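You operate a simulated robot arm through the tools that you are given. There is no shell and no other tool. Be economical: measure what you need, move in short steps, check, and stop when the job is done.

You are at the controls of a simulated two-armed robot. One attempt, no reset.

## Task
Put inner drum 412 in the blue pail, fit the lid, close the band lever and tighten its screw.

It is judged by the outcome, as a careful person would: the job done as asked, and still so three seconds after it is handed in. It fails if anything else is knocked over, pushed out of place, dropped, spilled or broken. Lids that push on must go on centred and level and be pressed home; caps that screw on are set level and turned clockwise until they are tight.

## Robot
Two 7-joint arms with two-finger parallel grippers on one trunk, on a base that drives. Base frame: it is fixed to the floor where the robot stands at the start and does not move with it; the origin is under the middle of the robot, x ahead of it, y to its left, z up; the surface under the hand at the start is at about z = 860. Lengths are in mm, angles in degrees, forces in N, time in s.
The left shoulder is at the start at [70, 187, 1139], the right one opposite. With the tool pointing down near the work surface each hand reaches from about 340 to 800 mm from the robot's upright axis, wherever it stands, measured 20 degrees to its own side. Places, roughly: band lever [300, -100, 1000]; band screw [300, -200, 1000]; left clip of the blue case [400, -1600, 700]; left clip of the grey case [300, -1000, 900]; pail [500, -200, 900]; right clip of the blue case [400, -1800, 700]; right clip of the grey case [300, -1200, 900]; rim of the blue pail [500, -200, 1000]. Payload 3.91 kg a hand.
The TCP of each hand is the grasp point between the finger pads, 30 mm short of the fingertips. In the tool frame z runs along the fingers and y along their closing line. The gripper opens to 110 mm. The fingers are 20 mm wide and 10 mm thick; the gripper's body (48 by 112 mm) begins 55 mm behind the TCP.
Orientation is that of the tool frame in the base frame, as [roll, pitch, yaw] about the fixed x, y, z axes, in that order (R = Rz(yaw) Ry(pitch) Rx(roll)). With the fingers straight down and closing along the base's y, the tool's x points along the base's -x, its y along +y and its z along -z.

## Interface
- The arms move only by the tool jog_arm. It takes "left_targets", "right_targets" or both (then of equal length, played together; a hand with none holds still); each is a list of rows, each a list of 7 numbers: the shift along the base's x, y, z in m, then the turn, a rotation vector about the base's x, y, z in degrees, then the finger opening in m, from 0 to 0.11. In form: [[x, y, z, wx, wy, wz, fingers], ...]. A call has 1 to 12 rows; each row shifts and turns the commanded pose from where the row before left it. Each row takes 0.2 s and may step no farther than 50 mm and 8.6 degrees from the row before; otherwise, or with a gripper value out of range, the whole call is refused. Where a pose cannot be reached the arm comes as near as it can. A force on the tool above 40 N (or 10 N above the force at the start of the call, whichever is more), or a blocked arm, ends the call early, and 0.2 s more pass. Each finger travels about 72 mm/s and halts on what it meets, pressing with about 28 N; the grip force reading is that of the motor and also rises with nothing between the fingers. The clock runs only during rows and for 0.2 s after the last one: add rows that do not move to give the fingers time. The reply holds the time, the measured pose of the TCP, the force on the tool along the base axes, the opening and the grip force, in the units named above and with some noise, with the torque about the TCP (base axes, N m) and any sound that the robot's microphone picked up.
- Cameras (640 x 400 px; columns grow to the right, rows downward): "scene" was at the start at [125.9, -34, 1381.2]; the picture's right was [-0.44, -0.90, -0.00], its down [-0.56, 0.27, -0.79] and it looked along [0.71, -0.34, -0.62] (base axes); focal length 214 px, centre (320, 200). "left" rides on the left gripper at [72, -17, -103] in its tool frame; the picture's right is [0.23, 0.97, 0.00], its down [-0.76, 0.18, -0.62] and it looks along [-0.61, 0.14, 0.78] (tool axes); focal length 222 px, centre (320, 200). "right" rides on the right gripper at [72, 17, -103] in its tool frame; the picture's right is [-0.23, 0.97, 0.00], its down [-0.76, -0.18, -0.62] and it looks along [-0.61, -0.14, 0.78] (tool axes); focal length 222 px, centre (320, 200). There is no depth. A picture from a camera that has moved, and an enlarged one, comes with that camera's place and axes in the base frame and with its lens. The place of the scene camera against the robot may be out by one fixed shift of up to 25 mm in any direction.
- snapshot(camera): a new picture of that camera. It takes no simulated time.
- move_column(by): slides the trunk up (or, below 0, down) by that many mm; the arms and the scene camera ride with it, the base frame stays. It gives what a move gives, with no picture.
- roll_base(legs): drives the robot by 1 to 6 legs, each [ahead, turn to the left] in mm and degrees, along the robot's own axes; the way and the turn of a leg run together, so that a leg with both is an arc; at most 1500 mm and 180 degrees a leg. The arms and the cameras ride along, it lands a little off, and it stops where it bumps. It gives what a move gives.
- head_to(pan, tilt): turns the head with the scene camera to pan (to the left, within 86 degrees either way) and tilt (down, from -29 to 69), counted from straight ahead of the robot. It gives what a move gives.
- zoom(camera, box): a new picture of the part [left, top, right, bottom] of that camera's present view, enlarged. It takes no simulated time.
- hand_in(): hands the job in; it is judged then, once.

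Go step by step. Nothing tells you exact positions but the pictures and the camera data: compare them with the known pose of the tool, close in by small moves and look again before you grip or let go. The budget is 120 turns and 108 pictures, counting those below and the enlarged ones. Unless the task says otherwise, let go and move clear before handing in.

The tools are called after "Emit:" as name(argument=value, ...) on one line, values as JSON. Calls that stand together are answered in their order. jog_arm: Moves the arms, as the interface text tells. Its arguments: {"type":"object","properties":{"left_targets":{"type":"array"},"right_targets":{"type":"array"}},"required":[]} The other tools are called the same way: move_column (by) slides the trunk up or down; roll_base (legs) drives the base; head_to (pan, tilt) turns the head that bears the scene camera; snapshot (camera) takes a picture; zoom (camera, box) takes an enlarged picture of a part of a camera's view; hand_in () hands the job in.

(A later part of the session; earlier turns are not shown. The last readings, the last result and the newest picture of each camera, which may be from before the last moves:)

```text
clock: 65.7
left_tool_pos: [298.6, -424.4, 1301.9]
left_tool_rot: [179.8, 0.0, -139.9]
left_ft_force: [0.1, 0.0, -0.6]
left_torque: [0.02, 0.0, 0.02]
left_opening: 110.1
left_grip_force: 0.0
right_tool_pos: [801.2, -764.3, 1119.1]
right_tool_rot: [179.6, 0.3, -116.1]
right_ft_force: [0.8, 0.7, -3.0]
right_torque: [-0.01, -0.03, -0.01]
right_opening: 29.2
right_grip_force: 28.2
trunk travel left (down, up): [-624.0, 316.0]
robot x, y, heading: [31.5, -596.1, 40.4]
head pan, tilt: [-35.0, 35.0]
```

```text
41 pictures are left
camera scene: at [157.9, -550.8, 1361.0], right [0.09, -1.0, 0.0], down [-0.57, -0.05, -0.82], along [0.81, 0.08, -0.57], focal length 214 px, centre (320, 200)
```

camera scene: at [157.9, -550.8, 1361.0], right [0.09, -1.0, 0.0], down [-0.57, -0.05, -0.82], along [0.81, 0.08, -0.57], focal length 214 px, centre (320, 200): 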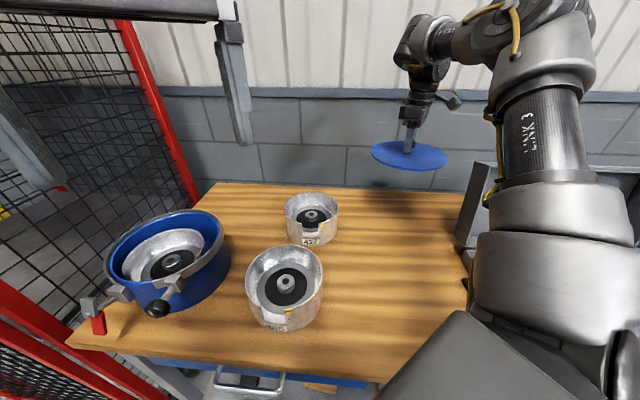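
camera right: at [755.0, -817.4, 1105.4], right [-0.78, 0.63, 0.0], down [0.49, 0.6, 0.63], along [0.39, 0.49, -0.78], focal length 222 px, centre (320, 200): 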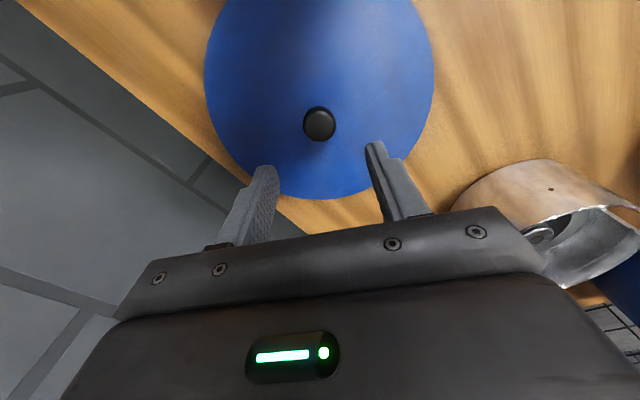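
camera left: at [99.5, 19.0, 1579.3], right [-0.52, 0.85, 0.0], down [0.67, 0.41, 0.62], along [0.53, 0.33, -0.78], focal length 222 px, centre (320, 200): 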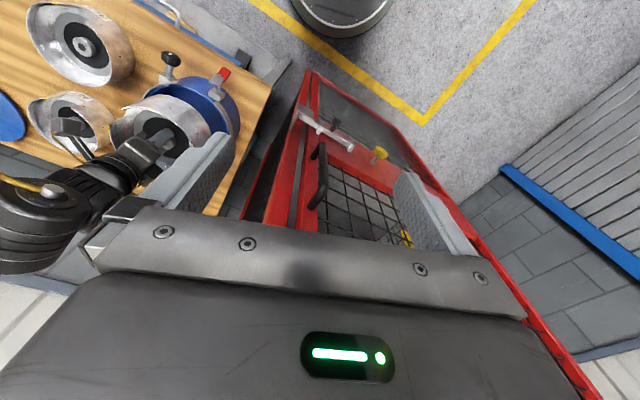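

The lid hangs level (≈0.3 kg). I retract the arm, raise the trunk, and drive back to the earlier pail position.

Emit:
jog_arm(right_targets=[[-0.03, 0, 0, 0, 0, 0, 0], [-0.035, 0, 0, 0, 0, 0, 0], [-0.035, 0, 0, 0, 0, 0, 0], [-0.035, 0, 0, 0, 0, 0, 0], [-0.03, 0, 0, 0, 0, 0, 0], [0, 0, 0, 0, 0, 0, 0]])

Emit:
move_column(by=120)

Emit:
snapshot(camera="scene")

```text
clock: 67.1
left_tool_pos: [298.2, -423.5, 1300.7]
left_tool_rot: [179.9, -0.2, -140.0]
left_ft_force: [-0.1, -0.2, 0.3]
left_torque: [-0.06, 0.0, 0.01]
left_opening: 110.1
left_grip_force: 0.1
right_tool_pos: [636.1, -760.4, 1124.8]
right_tool_rot: [179.7, 0.3, -116.2]
right_ft_force: [-0.3, -0.3, -3.0]
right_torque: [0.02, 0.0, -0.02]
right_opening: 29.4
right_grip_force: 28.1
trunk travel left (down, up): [-624.0, 316.0]
robot x, y, heading: [33.5, -591.6, 40.2]
head pan, tilt: [-35.0, 35.0]
```

```text
clock: 68.6
left_tool_pos: [298.8, -423.9, 1421.2]
left_tool_rot: [179.9, -0.2, -140.0]
left_ft_force: [-0.2, -0.4, 0.5]
left_torque: [-0.02, 0.0, 0.01]
left_opening: 109.9
left_grip_force: 0.0
right_tool_pos: [636.1, -761.3, 1244.6]
right_tool_rot: [179.8, 0.3, -116.0]
right_ft_force: [-0.2, -0.2, -3.3]
right_torque: [0.01, 0.01, -0.03]
right_opening: 29.5
right_grip_force: 27.5
trunk travel left (down, up): [-744.0, 196.0]
robot x, y, heading: [31.6, -594.3, 40.1]
head pan, tilt: [-35.0, 35.0]
```

```text
40 pictures are left
camera scene: at [157.3, -550.3, 1481.0], right [0.09, -1.0, 0.0], down [-0.57, -0.05, -0.82], along [0.82, 0.08, -0.57], focal length 214 px, centre (320, 200)
```

scene: 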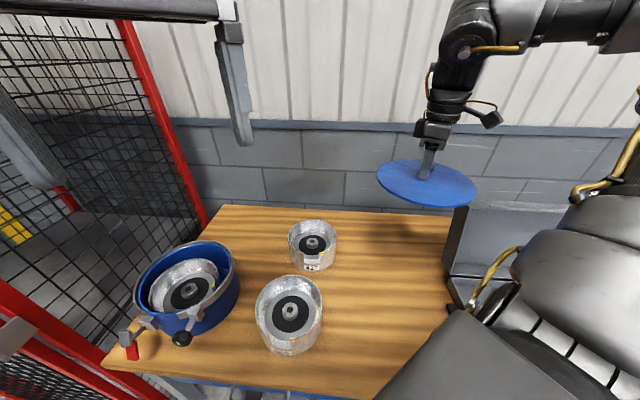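

Emit:
roll_base(legs=[[0, -115], [-630, 0], [0, 93]])

Emit:
head_to(pan=-20, tilt=45)

Emit:
snapshot(camera="scene")

Emit:
snapshot(camera="left")

```text
clock: 81.0
left_tool_pos: [172.8, 89.0, 1421.8]
left_tool_rot: [179.9, 0.0, -158.7]
left_ft_force: [0.2, 0.5, 0.1]
left_torque: [-0.04, 0.01, -0.03]
left_opening: 109.7
left_grip_force: 0.1
right_tool_pos: [384.0, -339.1, 1245.8]
right_tool_rot: [179.7, 0.3, -134.7]
right_ft_force: [1.1, 0.3, -3.9]
right_torque: [0.01, 0.03, -0.01]
right_opening: 29.5
right_grip_force: 28.1
trunk travel left (down, up): [-744.0, 196.0]
robot x, y, heading: [-139.3, 16.5, 21.5]
head pan, tilt: [-35.0, 35.0]
```

```text
clock: 81.8
left_tool_pos: [173.5, 88.9, 1421.8]
left_tool_rot: [179.9, -0.1, -158.8]
left_ft_force: [-0.4, -0.3, -0.9]
left_torque: [-0.03, 0.03, -0.01]
left_opening: 109.9
left_grip_force: 0.0
right_tool_pos: [385.0, -337.7, 1244.5]
right_tool_rot: [179.6, 0.3, -134.9]
right_ft_force: [-0.4, 0.3, -2.7]
right_torque: [0.0, -0.02, -0.02]
right_opening: 29.2
right_grip_force: 28.2
trunk travel left (down, up): [-744.0, 196.0]
robot x, y, heading: [-132.6, 13.2, 21.4]
head pan, tilt: [-20.0, 45.0]
```

```text
39 pictures are left
camera scene: at [-7.6, 37.1, 1466.3], right [0.03, -1.0, 0.0], down [-0.71, -0.02, -0.71], along [0.71, 0.02, -0.71], focal length 214 px, centre (320, 200)
```

scene: 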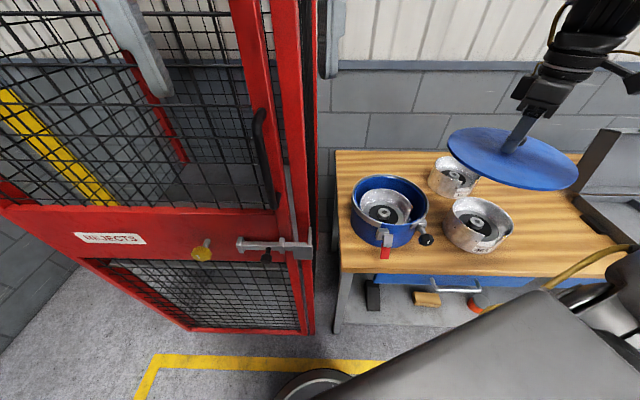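

```text
38 pictures are left
camera left: at [111.1, 46.1, 1524.9], right [-0.56, 0.83, 0.0], down [0.65, 0.44, 0.62], along [0.51, 0.35, -0.78], focal length 222 px, centre (320, 200)
```

left: 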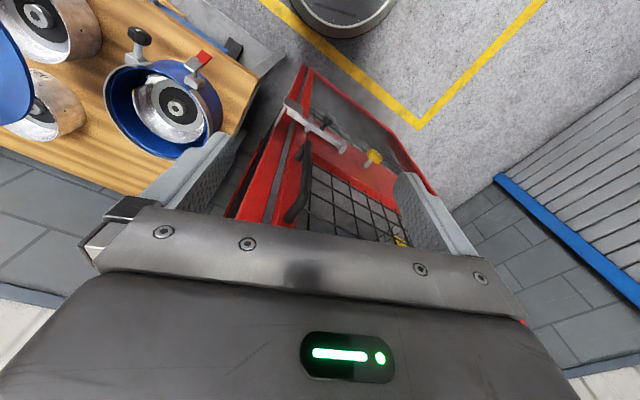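

Good views of the pail. I zoom to locate its rim precisely before bringing the lid over.

Emit:
zoom(camera="left", box=[90, 20, 240, 170])

Emit:
zoom(camera="scene", box=[340, 160, 440, 260])

```text
2.67 times, centred on (165, 95) of left
camera zoom: at [111.1, 46.1, 1524.9], right [-0.56, 0.83, 0.0], down [0.65, 0.44, 0.62], along [0.51, 0.35, -0.78], focal length 592 px, centre (733, 480)
```

zoom: 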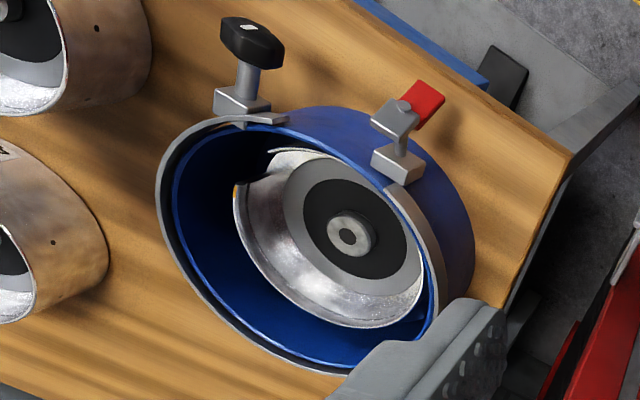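

```text
4.00 times, centred on (390, 210) of scene
camera zoom: at [-7.6, 37.1, 1466.3], right [0.03, -1.0, 0.0], down [-0.71, -0.02, -0.71], along [0.71, 0.02, -0.71], focal length 858 px, centre (40, 160)
```

zoom: 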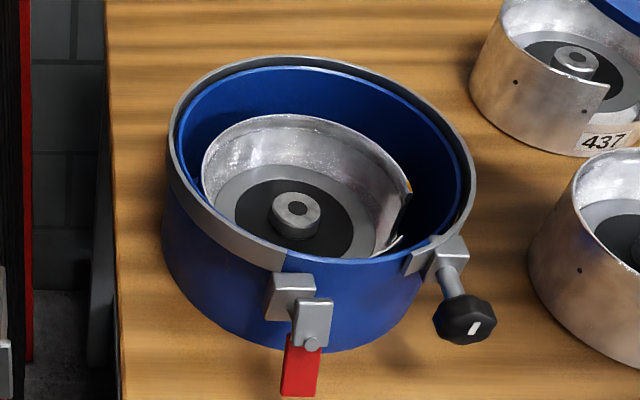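

Averaging the views, the rim centre is about (469, -173). I bring the lid there, 25 mm above the rim.

Emit:
jog_arm(right_targets=[[0.02, 0.03, -0.01, 0, 0, 0, 0], [0.02, 0.035, -0.02, 0, 0, 0, 0], [0.02, 0.035, -0.02, 0, 0, 0, 0], [0.024, 0.035, -0.02, 0, 0, 0, 0], [0, 0.03, -0.03, 0, 0, 0, 0], [0, 0, -0.035, 0, 0, 0, 0], [0, 0, -0.035, 0, 0, 0, 0], [0, 0, 0, 0, 0, 0, 0]])

Emit:
zoom(camera="scene", box=[330, 130, 450, 250])

Emit:
zoom(camera="left", box=[70, 10, 250, 190])

```text
clock: 83.5
left_tool_pos: [170.9, 90.5, 1421.1]
left_tool_rot: [179.9, 0.0, -158.7]
left_ft_force: [0.6, -0.5, 0.1]
left_torque: [-0.02, -0.03, -0.02]
left_opening: 110.1
left_grip_force: 0.1
right_tool_pos: [466.4, -171.7, 1074.9]
right_tool_rot: [179.8, 0.3, -134.8]
right_ft_force: [-0.8, 0.8, -2.3]
right_torque: [0.03, 0.0, -0.03]
right_opening: 29.2
right_grip_force: 28.2
trunk travel left (down, up): [-744.0, 196.0]
robot x, y, heading: [-130.8, 10.8, 21.5]
head pan, tilt: [-20.0, 45.0]
```

```text
3.33 times, centred on (390, 190) of scene
camera zoom: at [-8.4, 38.0, 1466.4], right [0.03, -1.0, 0.0], down [-0.71, -0.02, -0.71], along [0.71, 0.02, -0.71], focal length 715 px, centre (87, 233)
```

zoom: 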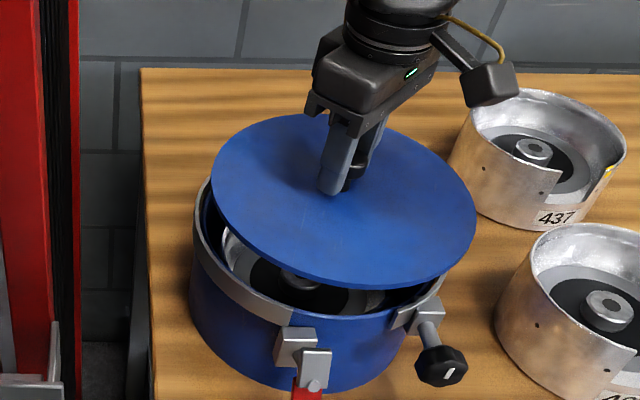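

```text
2.22 times, centred on (160, 100) of left
camera zoom: at [110.3, 47.0, 1525.0], right [-0.56, 0.83, 0.0], down [0.65, 0.44, 0.62], along [0.51, 0.35, -0.78], focal length 494 px, centre (676, 422)
```

zoom: 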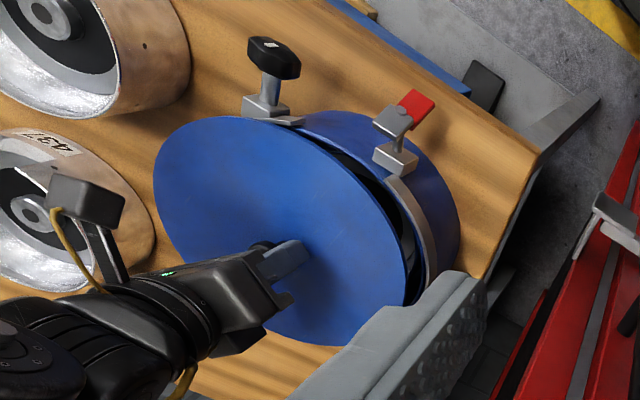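

Compared in the same pictures, the lid sits ~13 mm too far to the right (-y) of the rim. I correct and lower partway, then compare again.

Emit:
jog_arm(right_targets=[[0.002, 0.013, 0, 0, 0, 0, 0], [0, 0, -0.015, 0, 0, 0, 0], [0, 0, 0, 0, 0, 0, 0], [0, 0, 0, 0, 0, 0, 0]])

Emit:
zoom(camera="scene", box=[340, 140, 440, 240])

Emit:
zoom(camera="left", box=[90, 20, 240, 170])

```text
clock: 84.5
left_tool_pos: [172.4, 89.6, 1422.5]
left_tool_rot: [179.8, -0.3, -158.7]
left_ft_force: [-0.2, -0.2, -1.1]
left_torque: [0.04, -0.01, 0.0]
left_opening: 110.1
left_grip_force: 0.1
right_tool_pos: [470.4, -161.3, 1057.7]
right_tool_rot: [179.8, 0.3, -134.9]
right_ft_force: [-0.4, 1.3, -2.8]
right_torque: [0.0, -0.02, -0.01]
right_opening: 29.6
right_grip_force: 28.2
trunk travel left (down, up): [-744.0, 196.0]
robot x, y, heading: [-136.8, 11.0, 21.3]
head pan, tilt: [-20.0, 45.0]
```

```text
4.00 times, centred on (390, 190) of scene
camera zoom: at [-7.5, 37.8, 1466.3], right [0.03, -1.0, 0.0], down [-0.71, -0.02, -0.71], along [0.71, 0.02, -0.71], focal length 858 px, centre (40, 240)
```

zoom: 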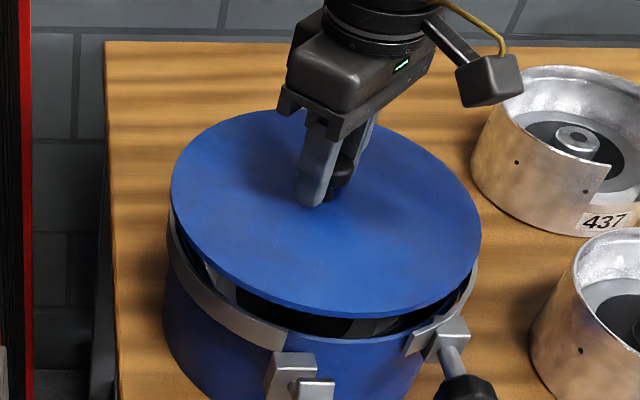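

```text
2.67 times, centred on (165, 95) of left
camera zoom: at [111.2, 46.9, 1524.9], right [-0.56, 0.83, 0.0], down [0.65, 0.44, 0.62], along [0.51, 0.35, -0.78], focal length 592 px, centre (733, 480)
```

zoom: 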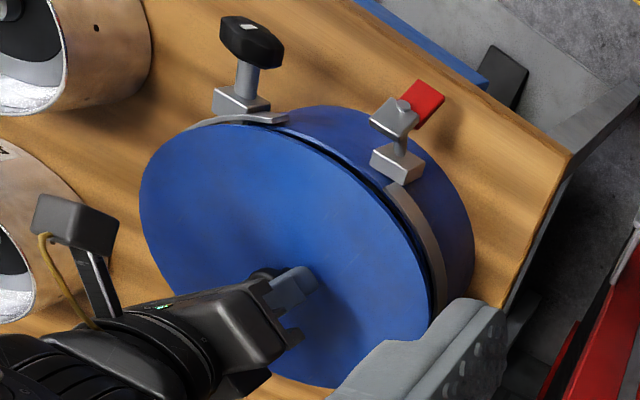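

Laterally aligned now. Lower another 14 mm and check again.

Emit:
jog_arm(right_targets=[[-0.002, 0, -0.007, 0, 0, 0, 0], [0, 0, -0.007, 0, 0, 0, 0], [0, 0, 0, 0, 0, 0, 0], [0, 0, 0, 0, 0, 0, 0]])

Emit:
zoom(camera="scene", box=[340, 140, 440, 240])

Emit:
zoom(camera="left", box=[90, 20, 240, 170])

```text
clock: 85.5
left_tool_pos: [172.2, 88.5, 1421.9]
left_tool_rot: [179.9, 0.0, -158.7]
left_ft_force: [-0.7, 0.6, -0.4]
left_torque: [-0.03, 0.01, 0.04]
left_opening: 110.1
left_grip_force: 0.2
right_tool_pos: [467.7, -162.0, 1044.0]
right_tool_rot: [179.7, 0.3, -134.8]
right_ft_force: [0.8, 0.0, -2.4]
right_torque: [0.01, 0.01, 0.01]
right_opening: 29.5
right_grip_force: 27.8
trunk travel left (down, up): [-744.0, 196.0]
robot x, y, heading: [-135.9, 15.6, 21.6]
head pan, tilt: [-20.0, 45.0]
```

```text
4.00 times, centred on (390, 190) of scene
camera zoom: at [-7.6, 37.1, 1466.3], right [0.03, -1.0, 0.0], down [-0.71, -0.02, -0.71], along [0.71, 0.02, -0.71], focal length 858 px, centre (40, 240)
```

zoom: 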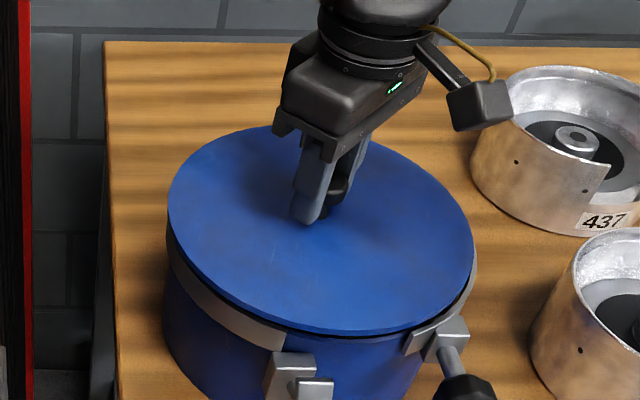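

```text
2.67 times, centred on (165, 95) of left
camera zoom: at [111.1, 46.1, 1524.9], right [-0.56, 0.83, 0.0], down [0.65, 0.44, 0.62], along [0.51, 0.35, -0.78], focal length 592 px, centre (733, 480)
```

zoom: 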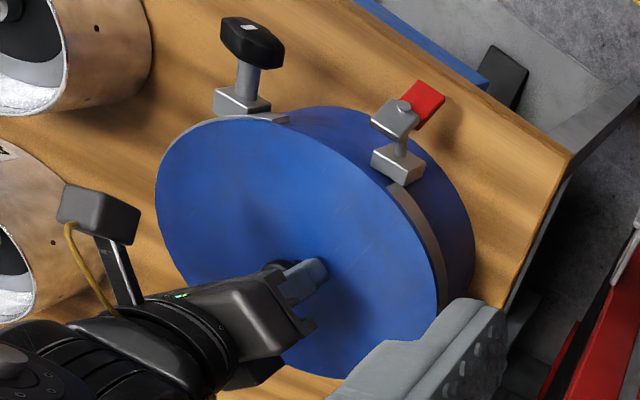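

Alignment looks good in both views. I lower onto the rim in small steps until it seats.

Emit:
jog_arm(right_targets=[[0, 0, -0.004, 0, 0, 0, 0], [0, 0, -0.003, 0, 0, 0, 0], [0, 0, -0.003, 0, 0, 0, 0], [0, 0, -0.003, 0, 0, 0, 0], [0, 0, -0.003, 0, 0, 0, 0], [0, 0, -0.003, 0, 0, 0, 0], [0, 0, -0.003, 0, 0, 0, 0], [0, 0, -0.003, 0, 0, 0, 0]])

Emit:
zoom(camera="scene", box=[340, 140, 440, 240])

```text
clock: 87.3
left_tool_pos: [172.8, 89.2, 1421.8]
left_tool_rot: [179.9, -0.2, -158.7]
left_ft_force: [-0.3, -1.0, 0.0]
left_torque: [0.0, -0.02, -0.01]
left_opening: 110.1
left_grip_force: 0.0
right_tool_pos: [470.0, -159.5, 1022.0]
right_tool_rot: [180.0, 0.5, -134.7]
right_ft_force: [15.8, -3.8, 17.4]
right_torque: [0.33, 0.02, 0.16]
right_opening: 30.4
right_grip_force: 27.9
trunk travel left (down, up): [-744.0, 196.0]
robot x, y, heading: [-137.5, 12.4, 21.3]
head pan, tilt: [-20.0, 45.0]
```

```text
4.00 times, centred on (390, 190) of scene
camera zoom: at [-7.0, 37.0, 1466.5], right [0.03, -1.0, 0.0], down [-0.71, -0.02, -0.71], along [0.71, 0.02, -0.71], focal length 858 px, centre (40, 240)
```

zoom: 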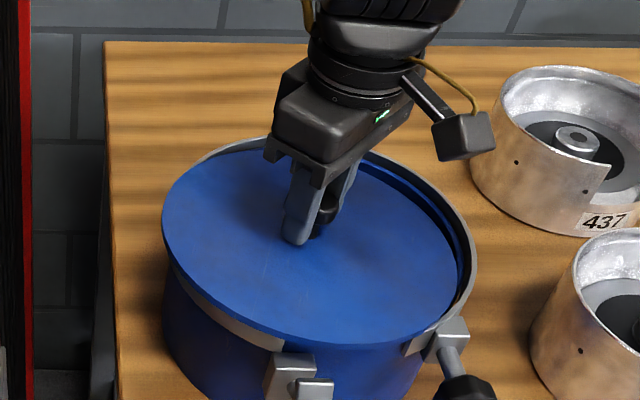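

The lid caught on the left-front rim: it needs to go ~9 mm right and ~4 mm back. Raise, shift, lower again.

Emit:
jog_arm(right_targets=[[0, 0, 0.008, 0, 0, 0, 0], [0.004, -0.009, 0, 0, 0, 0, 0], [0, 0, 0, 0, 0, 0, 0], [0, 0, -0.002, 0, 0, 0, 0], [0, 0, 0, 0, 0, 0, 0]])

Emit:
zoom(camera="scene", box=[340, 140, 440, 240])

Emit:
zoom(camera="left", box=[90, 20, 240, 170])

```text
clock: 88.5
left_tool_pos: [172.3, 87.8, 1423.4]
left_tool_rot: [179.9, 0.0, -158.7]
left_ft_force: [0.4, 0.0, -0.5]
left_torque: [-0.01, 0.01, 0.01]
left_opening: 110.2
left_grip_force: 0.0
right_tool_pos: [472.2, -168.6, 1027.5]
right_tool_rot: [179.7, 0.4, -134.8]
right_ft_force: [0.7, -1.1, -3.3]
right_torque: [0.0, -0.05, -0.01]
right_opening: 30.0
right_grip_force: 27.8
trunk travel left (down, up): [-744.0, 196.0]
robot x, y, heading: [-133.4, 11.5, 21.5]
head pan, tilt: [-20.0, 45.0]
```

```text
4.00 times, centred on (390, 190) of scene
camera zoom: at [-7.6, 36.7, 1466.3], right [0.03, -1.0, 0.0], down [-0.71, -0.02, -0.71], along [0.71, 0.02, -0.71], focal length 858 px, centre (40, 240)
```

zoom: 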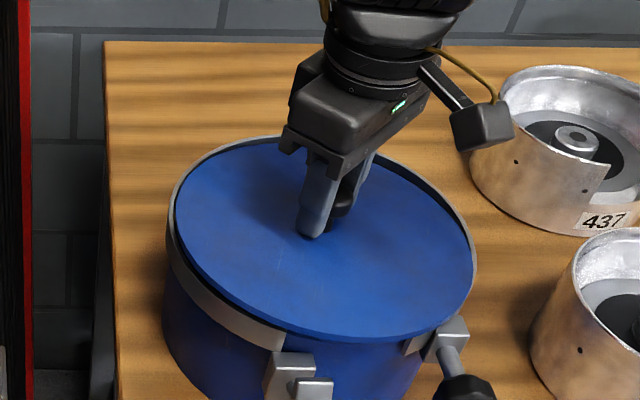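

```text
2.67 times, centred on (165, 95) of left
camera zoom: at [111.1, 45.7, 1524.9], right [-0.56, 0.83, 0.0], down [0.65, 0.44, 0.62], along [0.51, 0.35, -0.78], focal length 592 px, centre (733, 480)
```

zoom: 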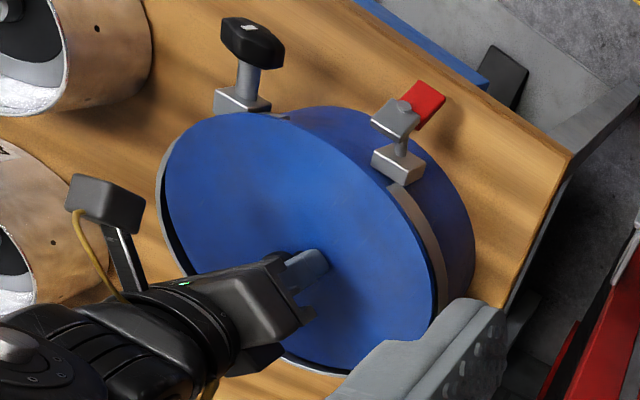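

Now it needs ~6 mm further back (+x). Shift and lower.

Emit:
jog_arm(right_targets=[[0.006, -0.001, 0, 0, 0, 0, 0], [0, 0, -0.003, 0, 0, 0, 0], [0, 0, -0.002, 0, 0, 0, 0], [0, 0, -0.002, 0, 0, 0, 0], [0, 0, -0.002, 0, 0, 0, 0], [0, 0, -0.002, 0, 0, 0, 0]])

Emit:
zoom(camera="scene", box=[340, 140, 440, 240])

Emit:
zoom(camera="left", box=[90, 20, 240, 170])

```text
clock: 90.0
left_tool_pos: [170.1, 89.0, 1423.3]
left_tool_rot: [179.8, -0.1, -158.8]
left_ft_force: [0.0, 0.2, -0.7]
left_torque: [0.02, 0.0, 0.01]
left_opening: 110.3
left_grip_force: 0.0
right_tool_pos: [476.5, -169.3, 1019.1]
right_tool_rot: [-179.9, 0.6, -134.8]
right_ft_force: [9.3, -5.5, 24.5]
right_torque: [-0.25, 0.33, 0.11]
right_opening: 29.9
right_grip_force: 27.5
trunk travel left (down, up): [-744.0, 196.0]
robot x, y, heading: [-136.2, 13.5, 21.6]
head pan, tilt: [-20.0, 45.0]
```

```text
4.00 times, centred on (390, 190) of scene
camera zoom: at [-9.7, 37.1, 1467.0], right [0.03, -1.0, 0.0], down [-0.71, -0.02, -0.71], along [0.71, 0.02, -0.71], focal length 858 px, centre (40, 240)
```

zoom: 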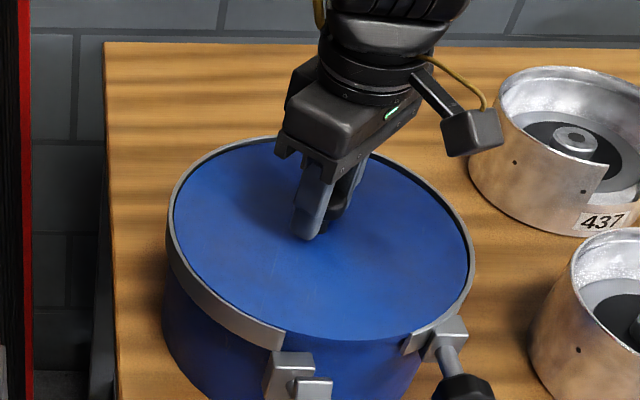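

```text
2.67 times, centred on (165, 95) of left
camera zoom: at [108.9, 46.0, 1525.8], right [-0.56, 0.83, 0.0], down [0.65, 0.44, 0.62], along [0.51, 0.35, -0.78], focal length 592 px, centre (733, 480)
```

zoom: 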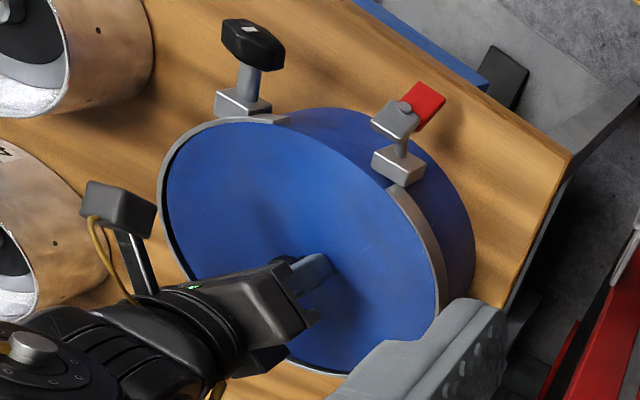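

The lid has dropped inside the band, centred. Press it home.

Emit:
jog_arm(right_targets=[[0, 0, -0.002, 0, 0, 0, 0], [0, 0, -0.002, 0, 0, 0, 0], [0, 0, -0.002, 0, 0, 0, 0], [0, 0, -0.002, 0, 0, 0, 0], [0, 0, -0.002, 0, 0, 0, 0]])

Emit:
zoom(camera="scene", box=[340, 140, 440, 240])

```text
clock: 90.7
left_tool_pos: [171.5, 87.4, 1421.9]
left_tool_rot: [180.0, 0.0, -158.7]
left_ft_force: [-0.7, 0.1, -0.2]
left_torque: [0.01, 0.04, -0.02]
left_opening: 110.1
left_grip_force: 0.1
right_tool_pos: [478.6, -169.0, 1014.5]
right_tool_rot: [180.0, 0.6, -134.8]
right_ft_force: [-1.3, -1.1, 8.3]
right_torque: [0.31, -0.41, 0.07]
right_opening: 29.4
right_grip_force: 28.3
trunk travel left (down, up): [-744.0, 196.0]
robot x, y, heading: [-136.7, 11.5, 21.5]
head pan, tilt: [-20.0, 45.0]
stopped in row 3 (right hand): the force on the tool passed its limit at 43 N (the readings are from after the stop); the commanded pose is now the measured one
```

```text
4.00 times, centred on (390, 190) of scene
camera zoom: at [-8.2, 37.2, 1465.9], right [0.03, -1.0, 0.0], down [-0.71, -0.02, -0.71], along [0.71, 0.02, -0.71], focal length 858 px, centre (40, 240)
```

zoom: 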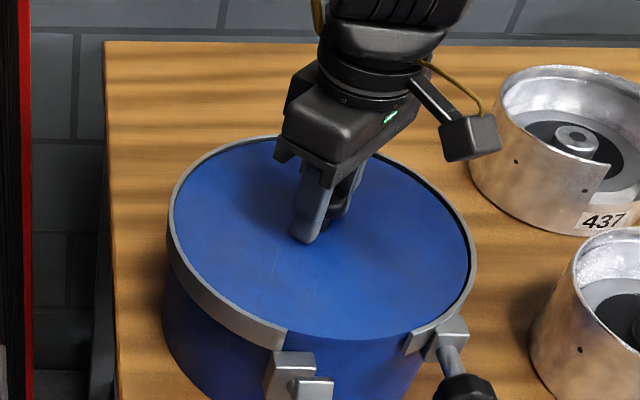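

Emit:
jog_arm(right_targets=[[0, 0, -0.002, 0, 0, 0, 0], [0, 0, -0.002, 0, 0, 0, 0], [0, 0, -0.002, 0, 0, 0, 0], [0, 0, -0.002, 0, 0, 0, 0], [0, 0, -0.002, 0, 0, 0, 0]])

Emit:
zoom(camera="left", box=[90, 20, 240, 170])

```text
clock: 91.4
left_tool_pos: [170.8, 87.8, 1421.6]
left_tool_rot: [179.9, -0.1, -158.9]
left_ft_force: [-0.6, 0.4, 0.4]
left_torque: [0.01, -0.02, 0.0]
left_opening: 110.1
left_grip_force: 0.0
right_tool_pos: [480.2, -170.1, 1012.6]
right_tool_rot: [-179.7, 0.9, -134.9]
right_ft_force: [-0.8, -4.9, 15.4]
right_torque: [-0.12, 0.87, 0.11]
right_opening: 29.5
right_grip_force: 27.5
trunk travel left (down, up): [-744.0, 196.0]
robot x, y, heading: [-133.5, 12.4, 21.4]
head pan, tilt: [-20.0, 45.0]
stopped in row 3 (right hand): the force on the tool passed its limit at 44 N (the readings are from after the stop); the commanded pose is now the measured one
```

```text
2.67 times, centred on (165, 95) of left
camera zoom: at [109.2, 45.8, 1525.1], right [-0.56, 0.83, 0.0], down [0.65, 0.44, 0.62], along [0.51, 0.35, -0.78], focal length 592 px, centre (733, 480)
```

zoom: 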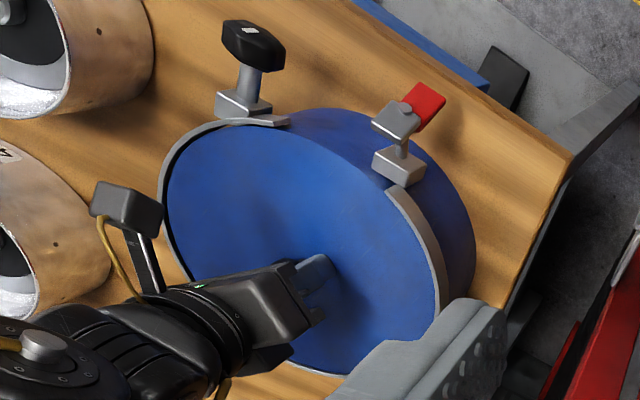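

It stops solidly at 44 N. Release the knob, rise, and inspect.

Emit:
jog_arm(right_targets=[[0, 0, 0, 0, 0, 0, 0.04], [0, 0, 0, 0, 0, 0, 0.06], [0, 0, 0, 0, 0, 0, 0.06], [0, 0, 0.03, 0, 0, 0, 0.06], [0, 0, 0.04, 0, 0, 0, 0.06], [-0.02, -0.03, 0.02, 0, 0, 0, 0.06], [-0.02, -0.03, 0, 0, 0, 0, 0.06], [-0.02, -0.04, 0, 0, 0, 0, 0.06], [-0.02, -0.04, 0, 0, 0, 0, 0.06], [0, 0, 0, 0, 0, 0, 0.06]])

Emit:
zoom(camera="scene", box=[330, 140, 460, 270])

Emit:
snapshot(camera="right")

```text
clock: 93.6
left_tool_pos: [172.4, 89.9, 1422.1]
left_tool_rot: [179.9, -0.3, -158.9]
left_ft_force: [0.0, 0.0, -0.5]
left_torque: [-0.01, -0.01, -0.01]
left_opening: 109.8
left_grip_force: 0.2
right_tool_pos: [400.5, -310.3, 1096.7]
right_tool_rot: [-179.8, 0.8, -134.9]
right_ft_force: [-0.1, 1.4, -0.7]
right_torque: [-0.05, 0.01, -0.01]
right_opening: 60.1
right_grip_force: 0.0
trunk travel left (down, up): [-744.0, 196.0]
robot x, y, heading: [-133.2, 13.3, 21.4]
head pan, tilt: [-20.0, 45.0]
```

```text
3.08 times, centred on (395, 205) of scene
camera zoom: at [-6.8, 38.4, 1466.2], right [0.03, -1.0, 0.0], down [-0.71, -0.02, -0.71], along [0.71, 0.02, -0.71], focal length 660 px, centre (89, 185)
```

zoom: 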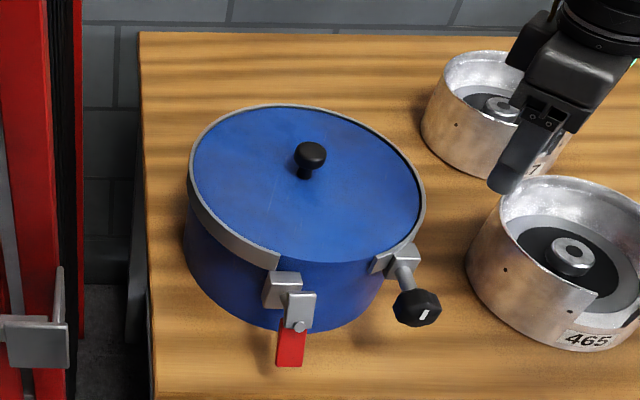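

```text
21 pictures are left
camera right: at [337.7, -350.0, 1200.7], right [-0.53, 0.85, 0.0], down [0.66, 0.41, 0.63], along [0.54, 0.33, -0.77], focal length 222 px, centre (320, 200)
```

right: 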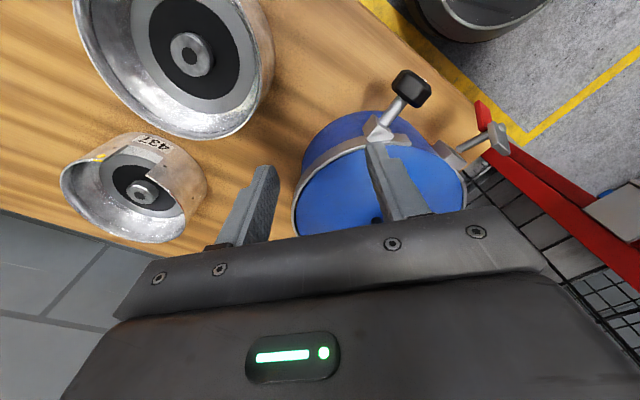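

The lid is on, level and inside the band. Next the lever: I bring the right hand camera close to study how it swings.

Emit:
jog_arm(right_targets=[[-0.035, 0.02, 0, 0, 0, 0, 0.06], [-0.035, 0.025, 0, 0, 0, 0, 0.06], [-0.035, 0.03, -0.01, 0, 0, 0, 0.06], [-0.035, 0.03, -0.02, 0, 0, 0, 0.06], [0, 0.03, -0.01, 0, 0, 0, 0.06], [0, 0, 0, 0, 0, 0, 0.06]])

Emit:
snapshot(camera="right")

```text
refused: row 4 steps farther than a row can; nothing moved
```

```text
20 pictures are left
camera right: at [337.7, -350.0, 1200.7], right [-0.53, 0.85, 0.0], down [0.66, 0.41, 0.63], along [0.54, 0.33, -0.77], focal length 222 px, centre (320, 200)
```

right: 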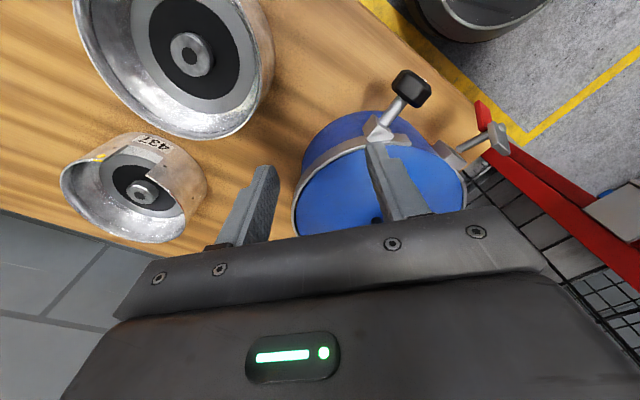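

Emit:
jog_arm(right_targets=[[-0.035, 0.02, 0, 0, 0, 0, 0.06], [-0.035, 0.025, 0, 0, 0, 0, 0.06], [-0.035, 0.03, -0.01, 0, 0, 0, 0.06], [-0.03, 0.03, -0.01, 0, 0, 0, 0.06], [0, 0.03, -0.02, 0, 0, 0, 0.06], [0, 0, 0, 0, 0, 0, 0.06]])

```text
clock: 95.0
left_tool_pos: [169.8, 89.9, 1422.6]
left_tool_rot: [-179.9, -0.1, -158.8]
left_ft_force: [-0.3, 0.0, -0.6]
left_torque: [-0.04, 0.0, -0.01]
left_opening: 110.1
left_grip_force: 0.1
right_tool_pos: [308.5, -177.3, 1064.2]
right_tool_rot: [-179.8, 0.7, -134.9]
right_ft_force: [0.2, 0.4, 1.0]
right_torque: [0.07, 0.0, -0.05]
right_opening: 60.0
right_grip_force: 0.0
right hand out of reach, approached as far as the arm can: row 3, 4
trunk travel left (down, up): [-744.0, 196.0]
robot x, y, heading: [-135.4, 14.8, 21.5]
head pan, tilt: [-20.0, 45.0]
```

Emit:
snapshot(camera="right")

```text
19 pictures are left
camera right: at [245.0, -217.6, 1167.2], right [-0.53, 0.85, 0.0], down [0.66, 0.41, 0.63], along [0.54, 0.33, -0.77], focal length 222 px, centre (320, 200)
```

right: 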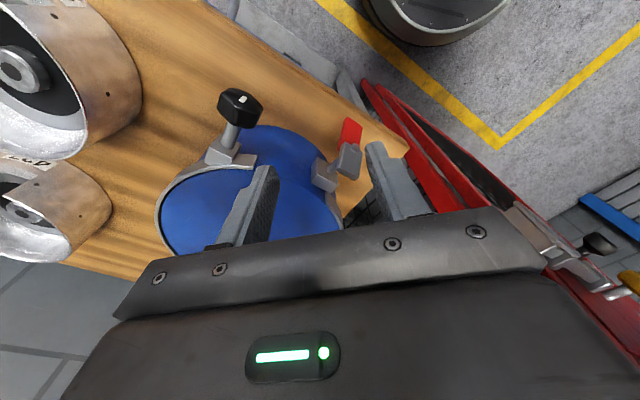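

Emit:
zoom(camera="right", box=[200, 75, 380, 205])

```text
3.08 times, centred on (290, 140) of right
camera zoom: at [245.0, -217.6, 1167.2], right [-0.53, 0.85, 0.0], down [0.66, 0.41, 0.63], along [0.54, 0.33, -0.77], focal length 684 px, centre (412, 385)
```

zoom: 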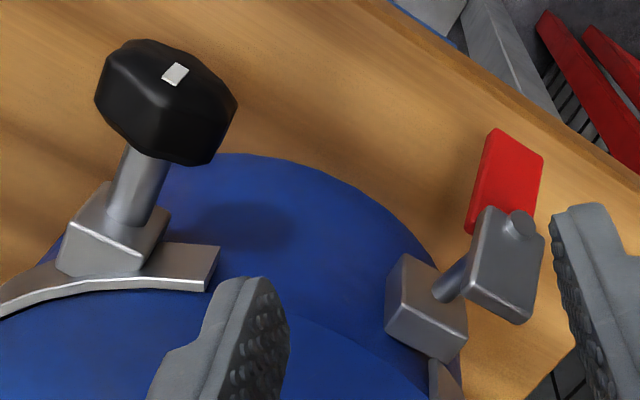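

The lever is a red paddle hanging down from a hub whose pivot runs along x (about y = -139, z ≈ 957); the screw knob is at about (337, -249, 957), axis along x too. I turn the hand so the fingers close along y and hover over the lever to check.

Emit:
jog_arm(right_targets=[[0, 0, 0, 0, 0, -8, 0.06], [0, 0, 0, 0, 0, -8, 0.06], [0, 0, 0, 0, 0, -8, 0.06], [0, 0.01, 0, 0, 0, -8, 0.06], [0, 0.015, 0, 0, 0, -8, 0.06], [0, 0.013, 0, 0, 0, -5, 0.06], [0, 0, -0.03, 0, 0, 0, 0.06], [0, 0, 0, 0, 0, 0, 0.06]])

Emit:
snapshot(camera="right")

```text
clock: 96.8
left_tool_pos: [171.2, 87.2, 1422.3]
left_tool_rot: [179.9, -0.1, -158.8]
left_ft_force: [-1.3, -0.7, 0.9]
left_torque: [0.0, 0.0, -0.03]
left_opening: 110.3
left_grip_force: 0.0
right_tool_pos: [303.7, -263.2, 1023.0]
right_tool_rot: [-179.8, 0.8, -180.0]
right_ft_force: [-0.7, -1.0, -0.5]
right_torque: [-0.05, 0.0, 0.0]
right_opening: 60.0
right_grip_force: 0.1
right hand out of reach, approached as far as the arm can: row 1, 4, 5, 6
trunk travel left (down, up): [-744.0, 196.0]
robot x, y, heading: [-134.2, 12.3, 21.7]
head pan, tilt: [-20.0, 45.0]
```

```text
17 pictures are left
camera right: at [231.7, -245.7, 1124.9], right [0.23, 0.97, 0.0], down [0.75, -0.17, 0.64], along [0.62, -0.14, -0.77], focal length 222 px, centre (320, 200)
```

right: 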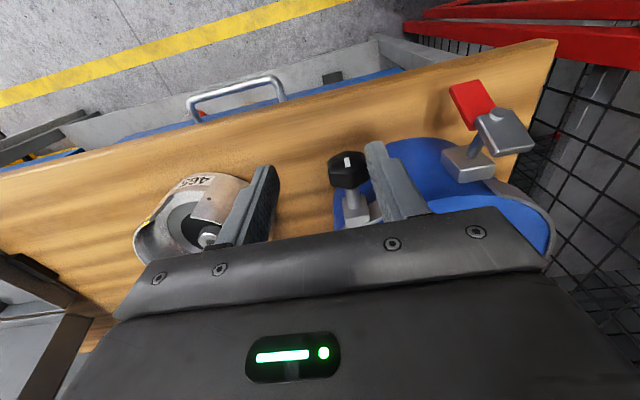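

The arm can't get there from this heading. I raise the hand and reposition the base to about (-166, 136), heading 0, where lever and knob fall at a good bearing for the right arm.

Emit:
jog_arm(right_targets=[[0, 0, 0.045, 0, 0, 0, 0.06], [0, 0, 0.045, 0, 0, 0, 0.06], [0, 0, 0.045, 0, 0, 0, 0.06], [0, 0, 0, 0, 0, 0, 0.06]])

Emit:
roll_base(legs=[[0, -96.5], [-126, 0], [0, 75]])

```text
clock: 97.8
left_tool_pos: [173.4, 89.2, 1421.2]
left_tool_rot: [179.9, -0.1, -158.8]
left_ft_force: [0.0, 0.1, 0.3]
left_torque: [0.0, 0.02, -0.01]
left_opening: 110.2
left_grip_force: 0.1
right_tool_pos: [305.0, -264.5, 1156.5]
right_tool_rot: [-179.8, 0.8, -179.8]
right_ft_force: [0.2, 0.0, 0.4]
right_torque: [0.02, 0.03, 0.0]
right_opening: 60.2
right_grip_force: 0.0
right hand out of reach, approached as far as the arm can: row 1
trunk travel left (down, up): [-744.0, 196.0]
robot x, y, heading: [-136.3, 16.0, 21.3]
head pan, tilt: [-20.0, 45.0]
```

```text
clock: 106.4
left_tool_pos: [147.0, 105.1, 1422.4]
left_tool_rot: [179.9, -0.1, -177.4]
left_ft_force: [0.0, -0.1, 0.6]
left_torque: [0.02, -0.01, 0.02]
left_opening: 109.8
left_grip_force: 0.1
right_tool_pos: [158.4, -272.0, 1157.6]
right_tool_rot: [-179.9, 0.9, 161.6]
right_ft_force: [1.2, -0.4, -0.3]
right_torque: [0.02, 0.04, -0.06]
right_opening: 60.0
right_grip_force: 0.2
trunk travel left (down, up): [-744.0, 196.0]
robot x, y, heading: [-167.9, 131.8, 2.9]
head pan, tilt: [-20.0, 45.0]
```

Emit:
jog_arm(right_targets=[[0.03, 0, 0, 0, 0, 6, 0.06], [0.035, 0.0, 0, 0, 0, 6, 0.06], [0.035, 0.03, 0, 0, 0, 6, 0.06], [0.03, 0.035, 0, 0, 0, 0, 0.06], [0.018, 0.035, 0, 0, 0, 0, 0.06], [0, 0.033, -0.03, 0, 0, 0, 0.06], [0, 0, -0.045, 0, 0, 0, 0.06], [0, 0, -0.04, 0, 0, 0, 0.06], [0, 0, 0, 0, 0, 0, 0.06]])

Emit:
snapshot(camera="right")

```text
clock: 108.4
left_tool_pos: [145.2, 105.7, 1422.3]
left_tool_rot: [179.9, -0.1, -177.4]
left_ft_force: [-0.1, -1.1, -0.1]
left_torque: [-0.01, -0.01, 0.01]
left_opening: 110.0
left_grip_force: 0.0
right_tool_pos: [308.9, -137.1, 1042.4]
right_tool_rot: [-179.8, 0.8, 179.4]
right_ft_force: [0.2, 0.1, 0.1]
right_torque: [0.05, 0.0, -0.01]
right_opening: 60.3
right_grip_force: 0.0
trunk travel left (down, up): [-744.0, 196.0]
robot x, y, heading: [-165.5, 128.8, 2.8]
head pan, tilt: [-20.0, 45.0]
```

```text
16 pictures are left
camera right: at [236.2, -118.7, 1144.8], right [0.24, 0.97, 0.0], down [0.75, -0.18, 0.64], along [0.62, -0.15, -0.77], focal length 222 px, centre (320, 200)
```

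right: 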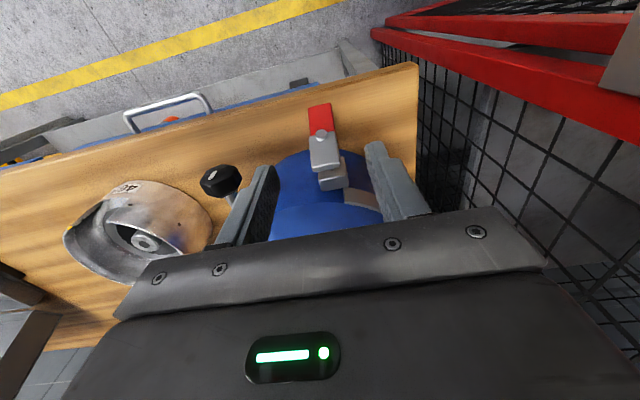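

Emit:
zoom(camera="right", box=[190, 90, 390, 215])

Emit:
head_to(pan=-30, tilt=48)

Emit:
snapshot(camera="scene")

```text
3.20 times, centred on (290, 152) of right
camera zoom: at [236.2, -118.7, 1144.8], right [0.24, 0.97, 0.0], down [0.75, -0.18, 0.64], along [0.62, -0.15, -0.77], focal length 711 px, centre (416, 352)
```

zoom: 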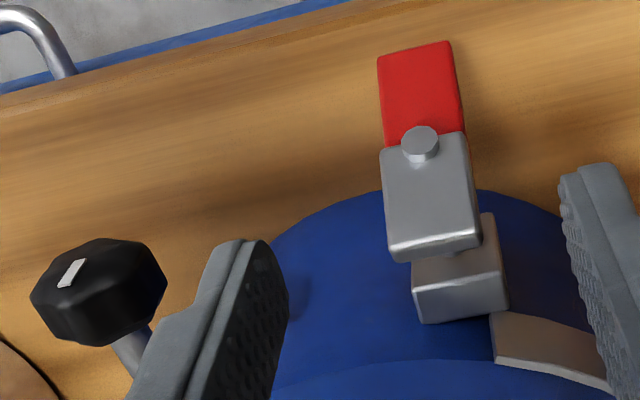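

```text
clock: 109.1
left_tool_pos: [146.2, 105.1, 1421.9]
left_tool_rot: [180.0, -0.2, -177.4]
left_ft_force: [0.6, 0.7, -0.3]
left_torque: [0.07, -0.03, 0.03]
left_opening: 109.9
left_grip_force: 0.0
right_tool_pos: [309.0, -138.0, 1042.5]
right_tool_rot: [-179.8, 0.8, 179.5]
right_ft_force: [0.0, 0.4, 0.0]
right_torque: [-0.01, 0.01, -0.01]
right_opening: 59.9
right_grip_force: 0.1
trunk travel left (down, up): [-744.0, 196.0]
robot x, y, heading: [-164.6, 126.2, 3.0]
head pan, tilt: [-30.0, 48.0]
```

```text
14 pictures are left
camera scene: at [-49.7, 101.0, 1462.2], right [-0.46, -0.89, 0.0], down [-0.66, 0.34, -0.67], along [0.6, -0.3, -0.74], focal length 214 px, centre (320, 200)
```

scene: 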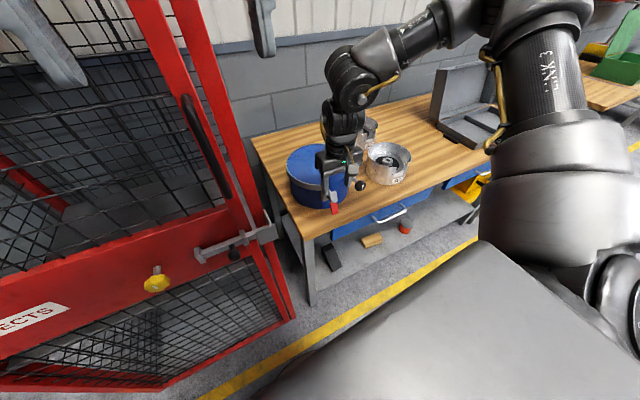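

The silver bar and red paddle hang in the y–z plane at about (311, -135, 932). I straddle them with open fingers and lower, then test which way the lever swings with gentle pushes.

Emit:
jog_arm(right_targets=[[0.002, 0.002, -0.03, 0, 0, 0, 0.06], [0, 0, -0.03, 0, 0, 0, 0.06], [0, 0, -0.02, 0, 0, 0, 0.06], [0, 0, 0, 0, 0, 0, 0.06]])

Emit:
zoom(camera="scene", box=[280, 130, 380, 230])

```text
clock: 110.1
left_tool_pos: [146.5, 104.1, 1422.0]
left_tool_rot: [180.0, -0.1, -177.4]
left_ft_force: [0.1, 0.0, -0.3]
left_torque: [0.02, 0.02, 0.04]
left_opening: 110.0
left_grip_force: 0.0
right_tool_pos: [307.6, -135.4, 961.4]
right_tool_rot: [-179.8, 0.8, 179.5]
right_ft_force: [0.0, 0.7, 0.7]
right_torque: [-0.03, -0.01, 0.0]
right_opening: 59.9
right_grip_force: 0.0
trunk travel left (down, up): [-744.0, 196.0]
robot x, y, heading: [-169.7, 132.4, 2.6]
head pan, tilt: [-30.0, 48.0]
```

```text
4.00 times, centred on (330, 180) of scene
camera zoom: at [-49.5, 101.0, 1462.1], right [-0.46, -0.89, 0.0], down [-0.66, 0.34, -0.67], along [0.6, -0.3, -0.74], focal length 858 px, centre (280, 280)
```

zoom: 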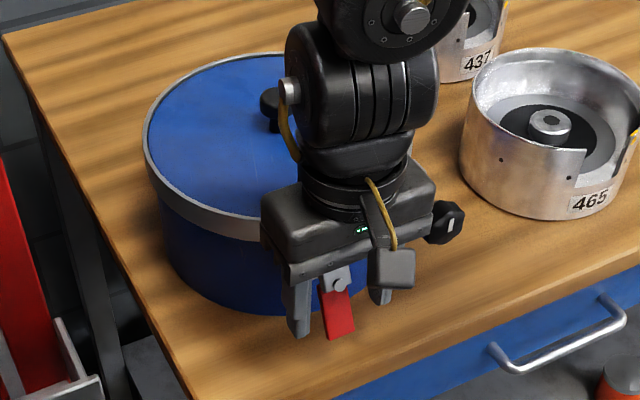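

Emit:
jog_arm(right_targets=[[0, -0.008, 0, 0, 0, 0, 0.06], [0, -0.008, 0, 0, 0, 0, 0.06], [0, -0.006, 0, 0, 0, 0, 0.06], [0, -0.005, 0, 0, 0, 0, 0.06], [0, -0.005, 0, 0, 0, 0, 0.06], [0, -0.004, 0, 0, 0, 0, 0.06]])

```text
clock: 111.5
left_tool_pos: [147.2, 110.0, 1422.8]
left_tool_rot: [-179.9, -0.3, -177.2]
left_ft_force: [-0.2, -0.7, 0.8]
left_torque: [0.0, 0.0, 0.0]
left_opening: 109.7
left_grip_force: 0.1
right_tool_pos: [308.9, -161.2, 963.7]
right_tool_rot: [179.4, 0.8, -179.9]
right_ft_force: [2.7, 28.9, -5.4]
right_torque: [-0.49, 0.2, 0.19]
right_opening: 74.1
right_grip_force: 14.5
trunk travel left (down, up): [-744.0, 196.0]
robot x, y, heading: [-167.2, 127.9, 3.5]
head pan, tilt: [-30.0, 48.0]
stopped in row 6 (right hand): the force on the tool passed its limit at 41 N (the readings are from after the stop); the commanded pose is now the measured one
```

It does not yield toward -y. Back off and try toward +y.

Emit:
jog_arm(right_targets=[[0, 0.01, 0, 0, 0, 0, 0.06], [0, 0.012, 0, 0, 0, 0, 0.06], [0, 0.01, 0, 0, 0, 0, 0.06], [0, 0.008, 0, 0, 0, 0, 0.06], [0, 0.006, 0, 0, 0, 0, 0.06], [0, 0.005, 0, 0, 0, 0, 0.06], [0, 0.005, 0, 0, 0, 0, 0.06]])

Emit:
zoom(camera="scene", box=[280, 130, 380, 230])

```text
clock: 113.1
left_tool_pos: [145.3, 101.8, 1421.9]
left_tool_rot: [179.8, -0.1, -177.4]
left_ft_force: [0.4, 0.2, 0.4]
left_torque: [0.03, 0.03, 0.02]
left_opening: 110.1
left_grip_force: 0.0
right_tool_pos: [308.9, -116.8, 961.5]
right_tool_rot: [179.6, 0.6, -180.0]
right_ft_force: [-3.5, -9.3, 1.3]
right_torque: [-0.33, 0.13, -0.09]
right_opening: 64.4
right_grip_force: 4.5
trunk travel left (down, up): [-744.0, 196.0]
robot x, y, heading: [-170.1, 126.3, 2.9]
head pan, tilt: [-30.0, 48.0]
```

```text
4.00 times, centred on (330, 180) of scene
camera zoom: at [-50.5, 98.1, 1462.2], right [-0.45, -0.89, 0.0], down [-0.66, 0.34, -0.67], along [0.6, -0.3, -0.74], focal length 858 px, centre (280, 280)
```

zoom: 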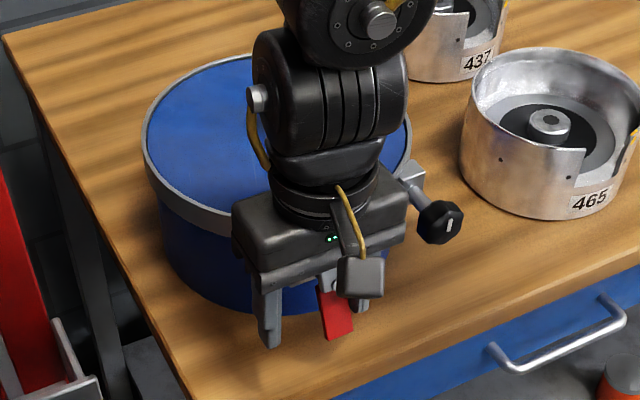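

Emit:
jog_arm(right_targets=[[0, 0.005, 0, 0, 0, 0, 0.06], [0, 0.005, 0, 0, 0, 0, 0.06], [0, 0.005, 0, 0, 0, 0, 0.06], [0, 0.005, 0, 0, 0, 0, 0.06], [0, 0.005, 0, 0, 0, 0, 0.06]])

```text
clock: 114.3
left_tool_pos: [145.7, 98.4, 1421.9]
left_tool_rot: [179.7, 0.0, -177.4]
left_ft_force: [0.5, -0.4, -0.5]
left_torque: [0.01, -0.01, 0.0]
left_opening: 110.2
left_grip_force: 0.0
right_tool_pos: [315.4, -112.3, 963.4]
right_tool_rot: [179.9, 0.6, 179.6]
right_ft_force: [-8.8, -27.8, -6.5]
right_torque: [-0.29, 0.36, -0.26]
right_opening: 74.1
right_grip_force: 14.3
right hand out of reach, approached as far as the arm can: row 1, 3, 4, 5
trunk travel left (down, up): [-744.0, 196.0]
robot x, y, heading: [-164.6, 128.3, 2.9]
head pan, tilt: [-30.0, 48.0]
```

It resists both ways along y (28–41 N), so its hinge is not about x or z; it likely swings about y, toward or away from the pail. I back out, close the fingers, and try pressing the paddle toward the pail (+x).

Emit:
jog_arm(right_targets=[[-0.004, -0.012, 0, 0, 0, 0, 0.06], [0, -0.01, 0, 0, 0, 0, 0.06], [0, 0, 0.04, 0, 0, 0, 0.06], [0, 0, 0.045, 0, 0, 0, 0.06], [-0.02, 0, 0, 0, 0, 0, 0.0], [-0.025, 0, 0, 0, 0, 0, 0.0], [0, 0, -0.03, 0, 0, 0, 0.0], [0, 0, -0.04, 0, 0, 0, 0.0], [0, 0, -0.02, 0, 0, 0, 0.0], [0, 0, 0, 0, 0, 0, 0.0]])

Emit:
zoom(camera="scene", box=[280, 130, 380, 230])

```text
clock: 116.5
left_tool_pos: [146.7, 104.8, 1422.3]
left_tool_rot: [179.9, -0.2, -177.4]
left_ft_force: [-0.6, -0.1, 0.6]
left_torque: [0.0, 0.0, -0.01]
left_opening: 110.0
left_grip_force: 0.0
right_tool_pos: [293.2, -129.9, 960.9]
right_tool_rot: [179.8, 0.9, 179.8]
right_ft_force: [-1.7, 0.5, 0.2]
right_torque: [0.05, 0.0, -0.01]
right_opening: 0.2
right_grip_force: 27.8
right hand out of reach, approached as far as the arm can: row 5, 6
trunk travel left (down, up): [-744.0, 196.0]
robot x, y, heading: [-168.0, 130.5, 3.1]
head pan, tilt: [-30.0, 48.0]
```

```text
4.00 times, centred on (330, 180) of scene
camera zoom: at [-49.0, 101.7, 1462.1], right [-0.45, -0.89, 0.0], down [-0.66, 0.34, -0.67], along [0.6, -0.3, -0.74], focal length 858 px, centre (280, 280)
```

zoom: 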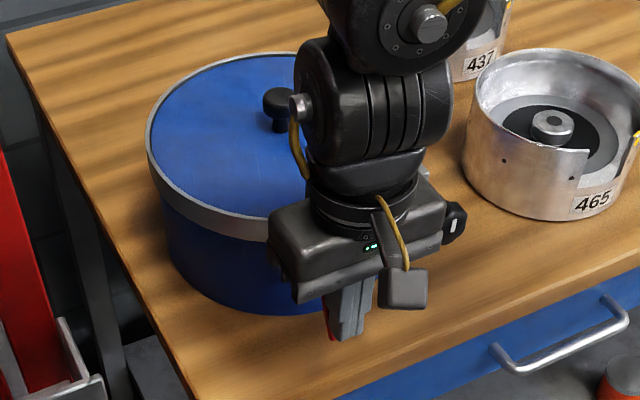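

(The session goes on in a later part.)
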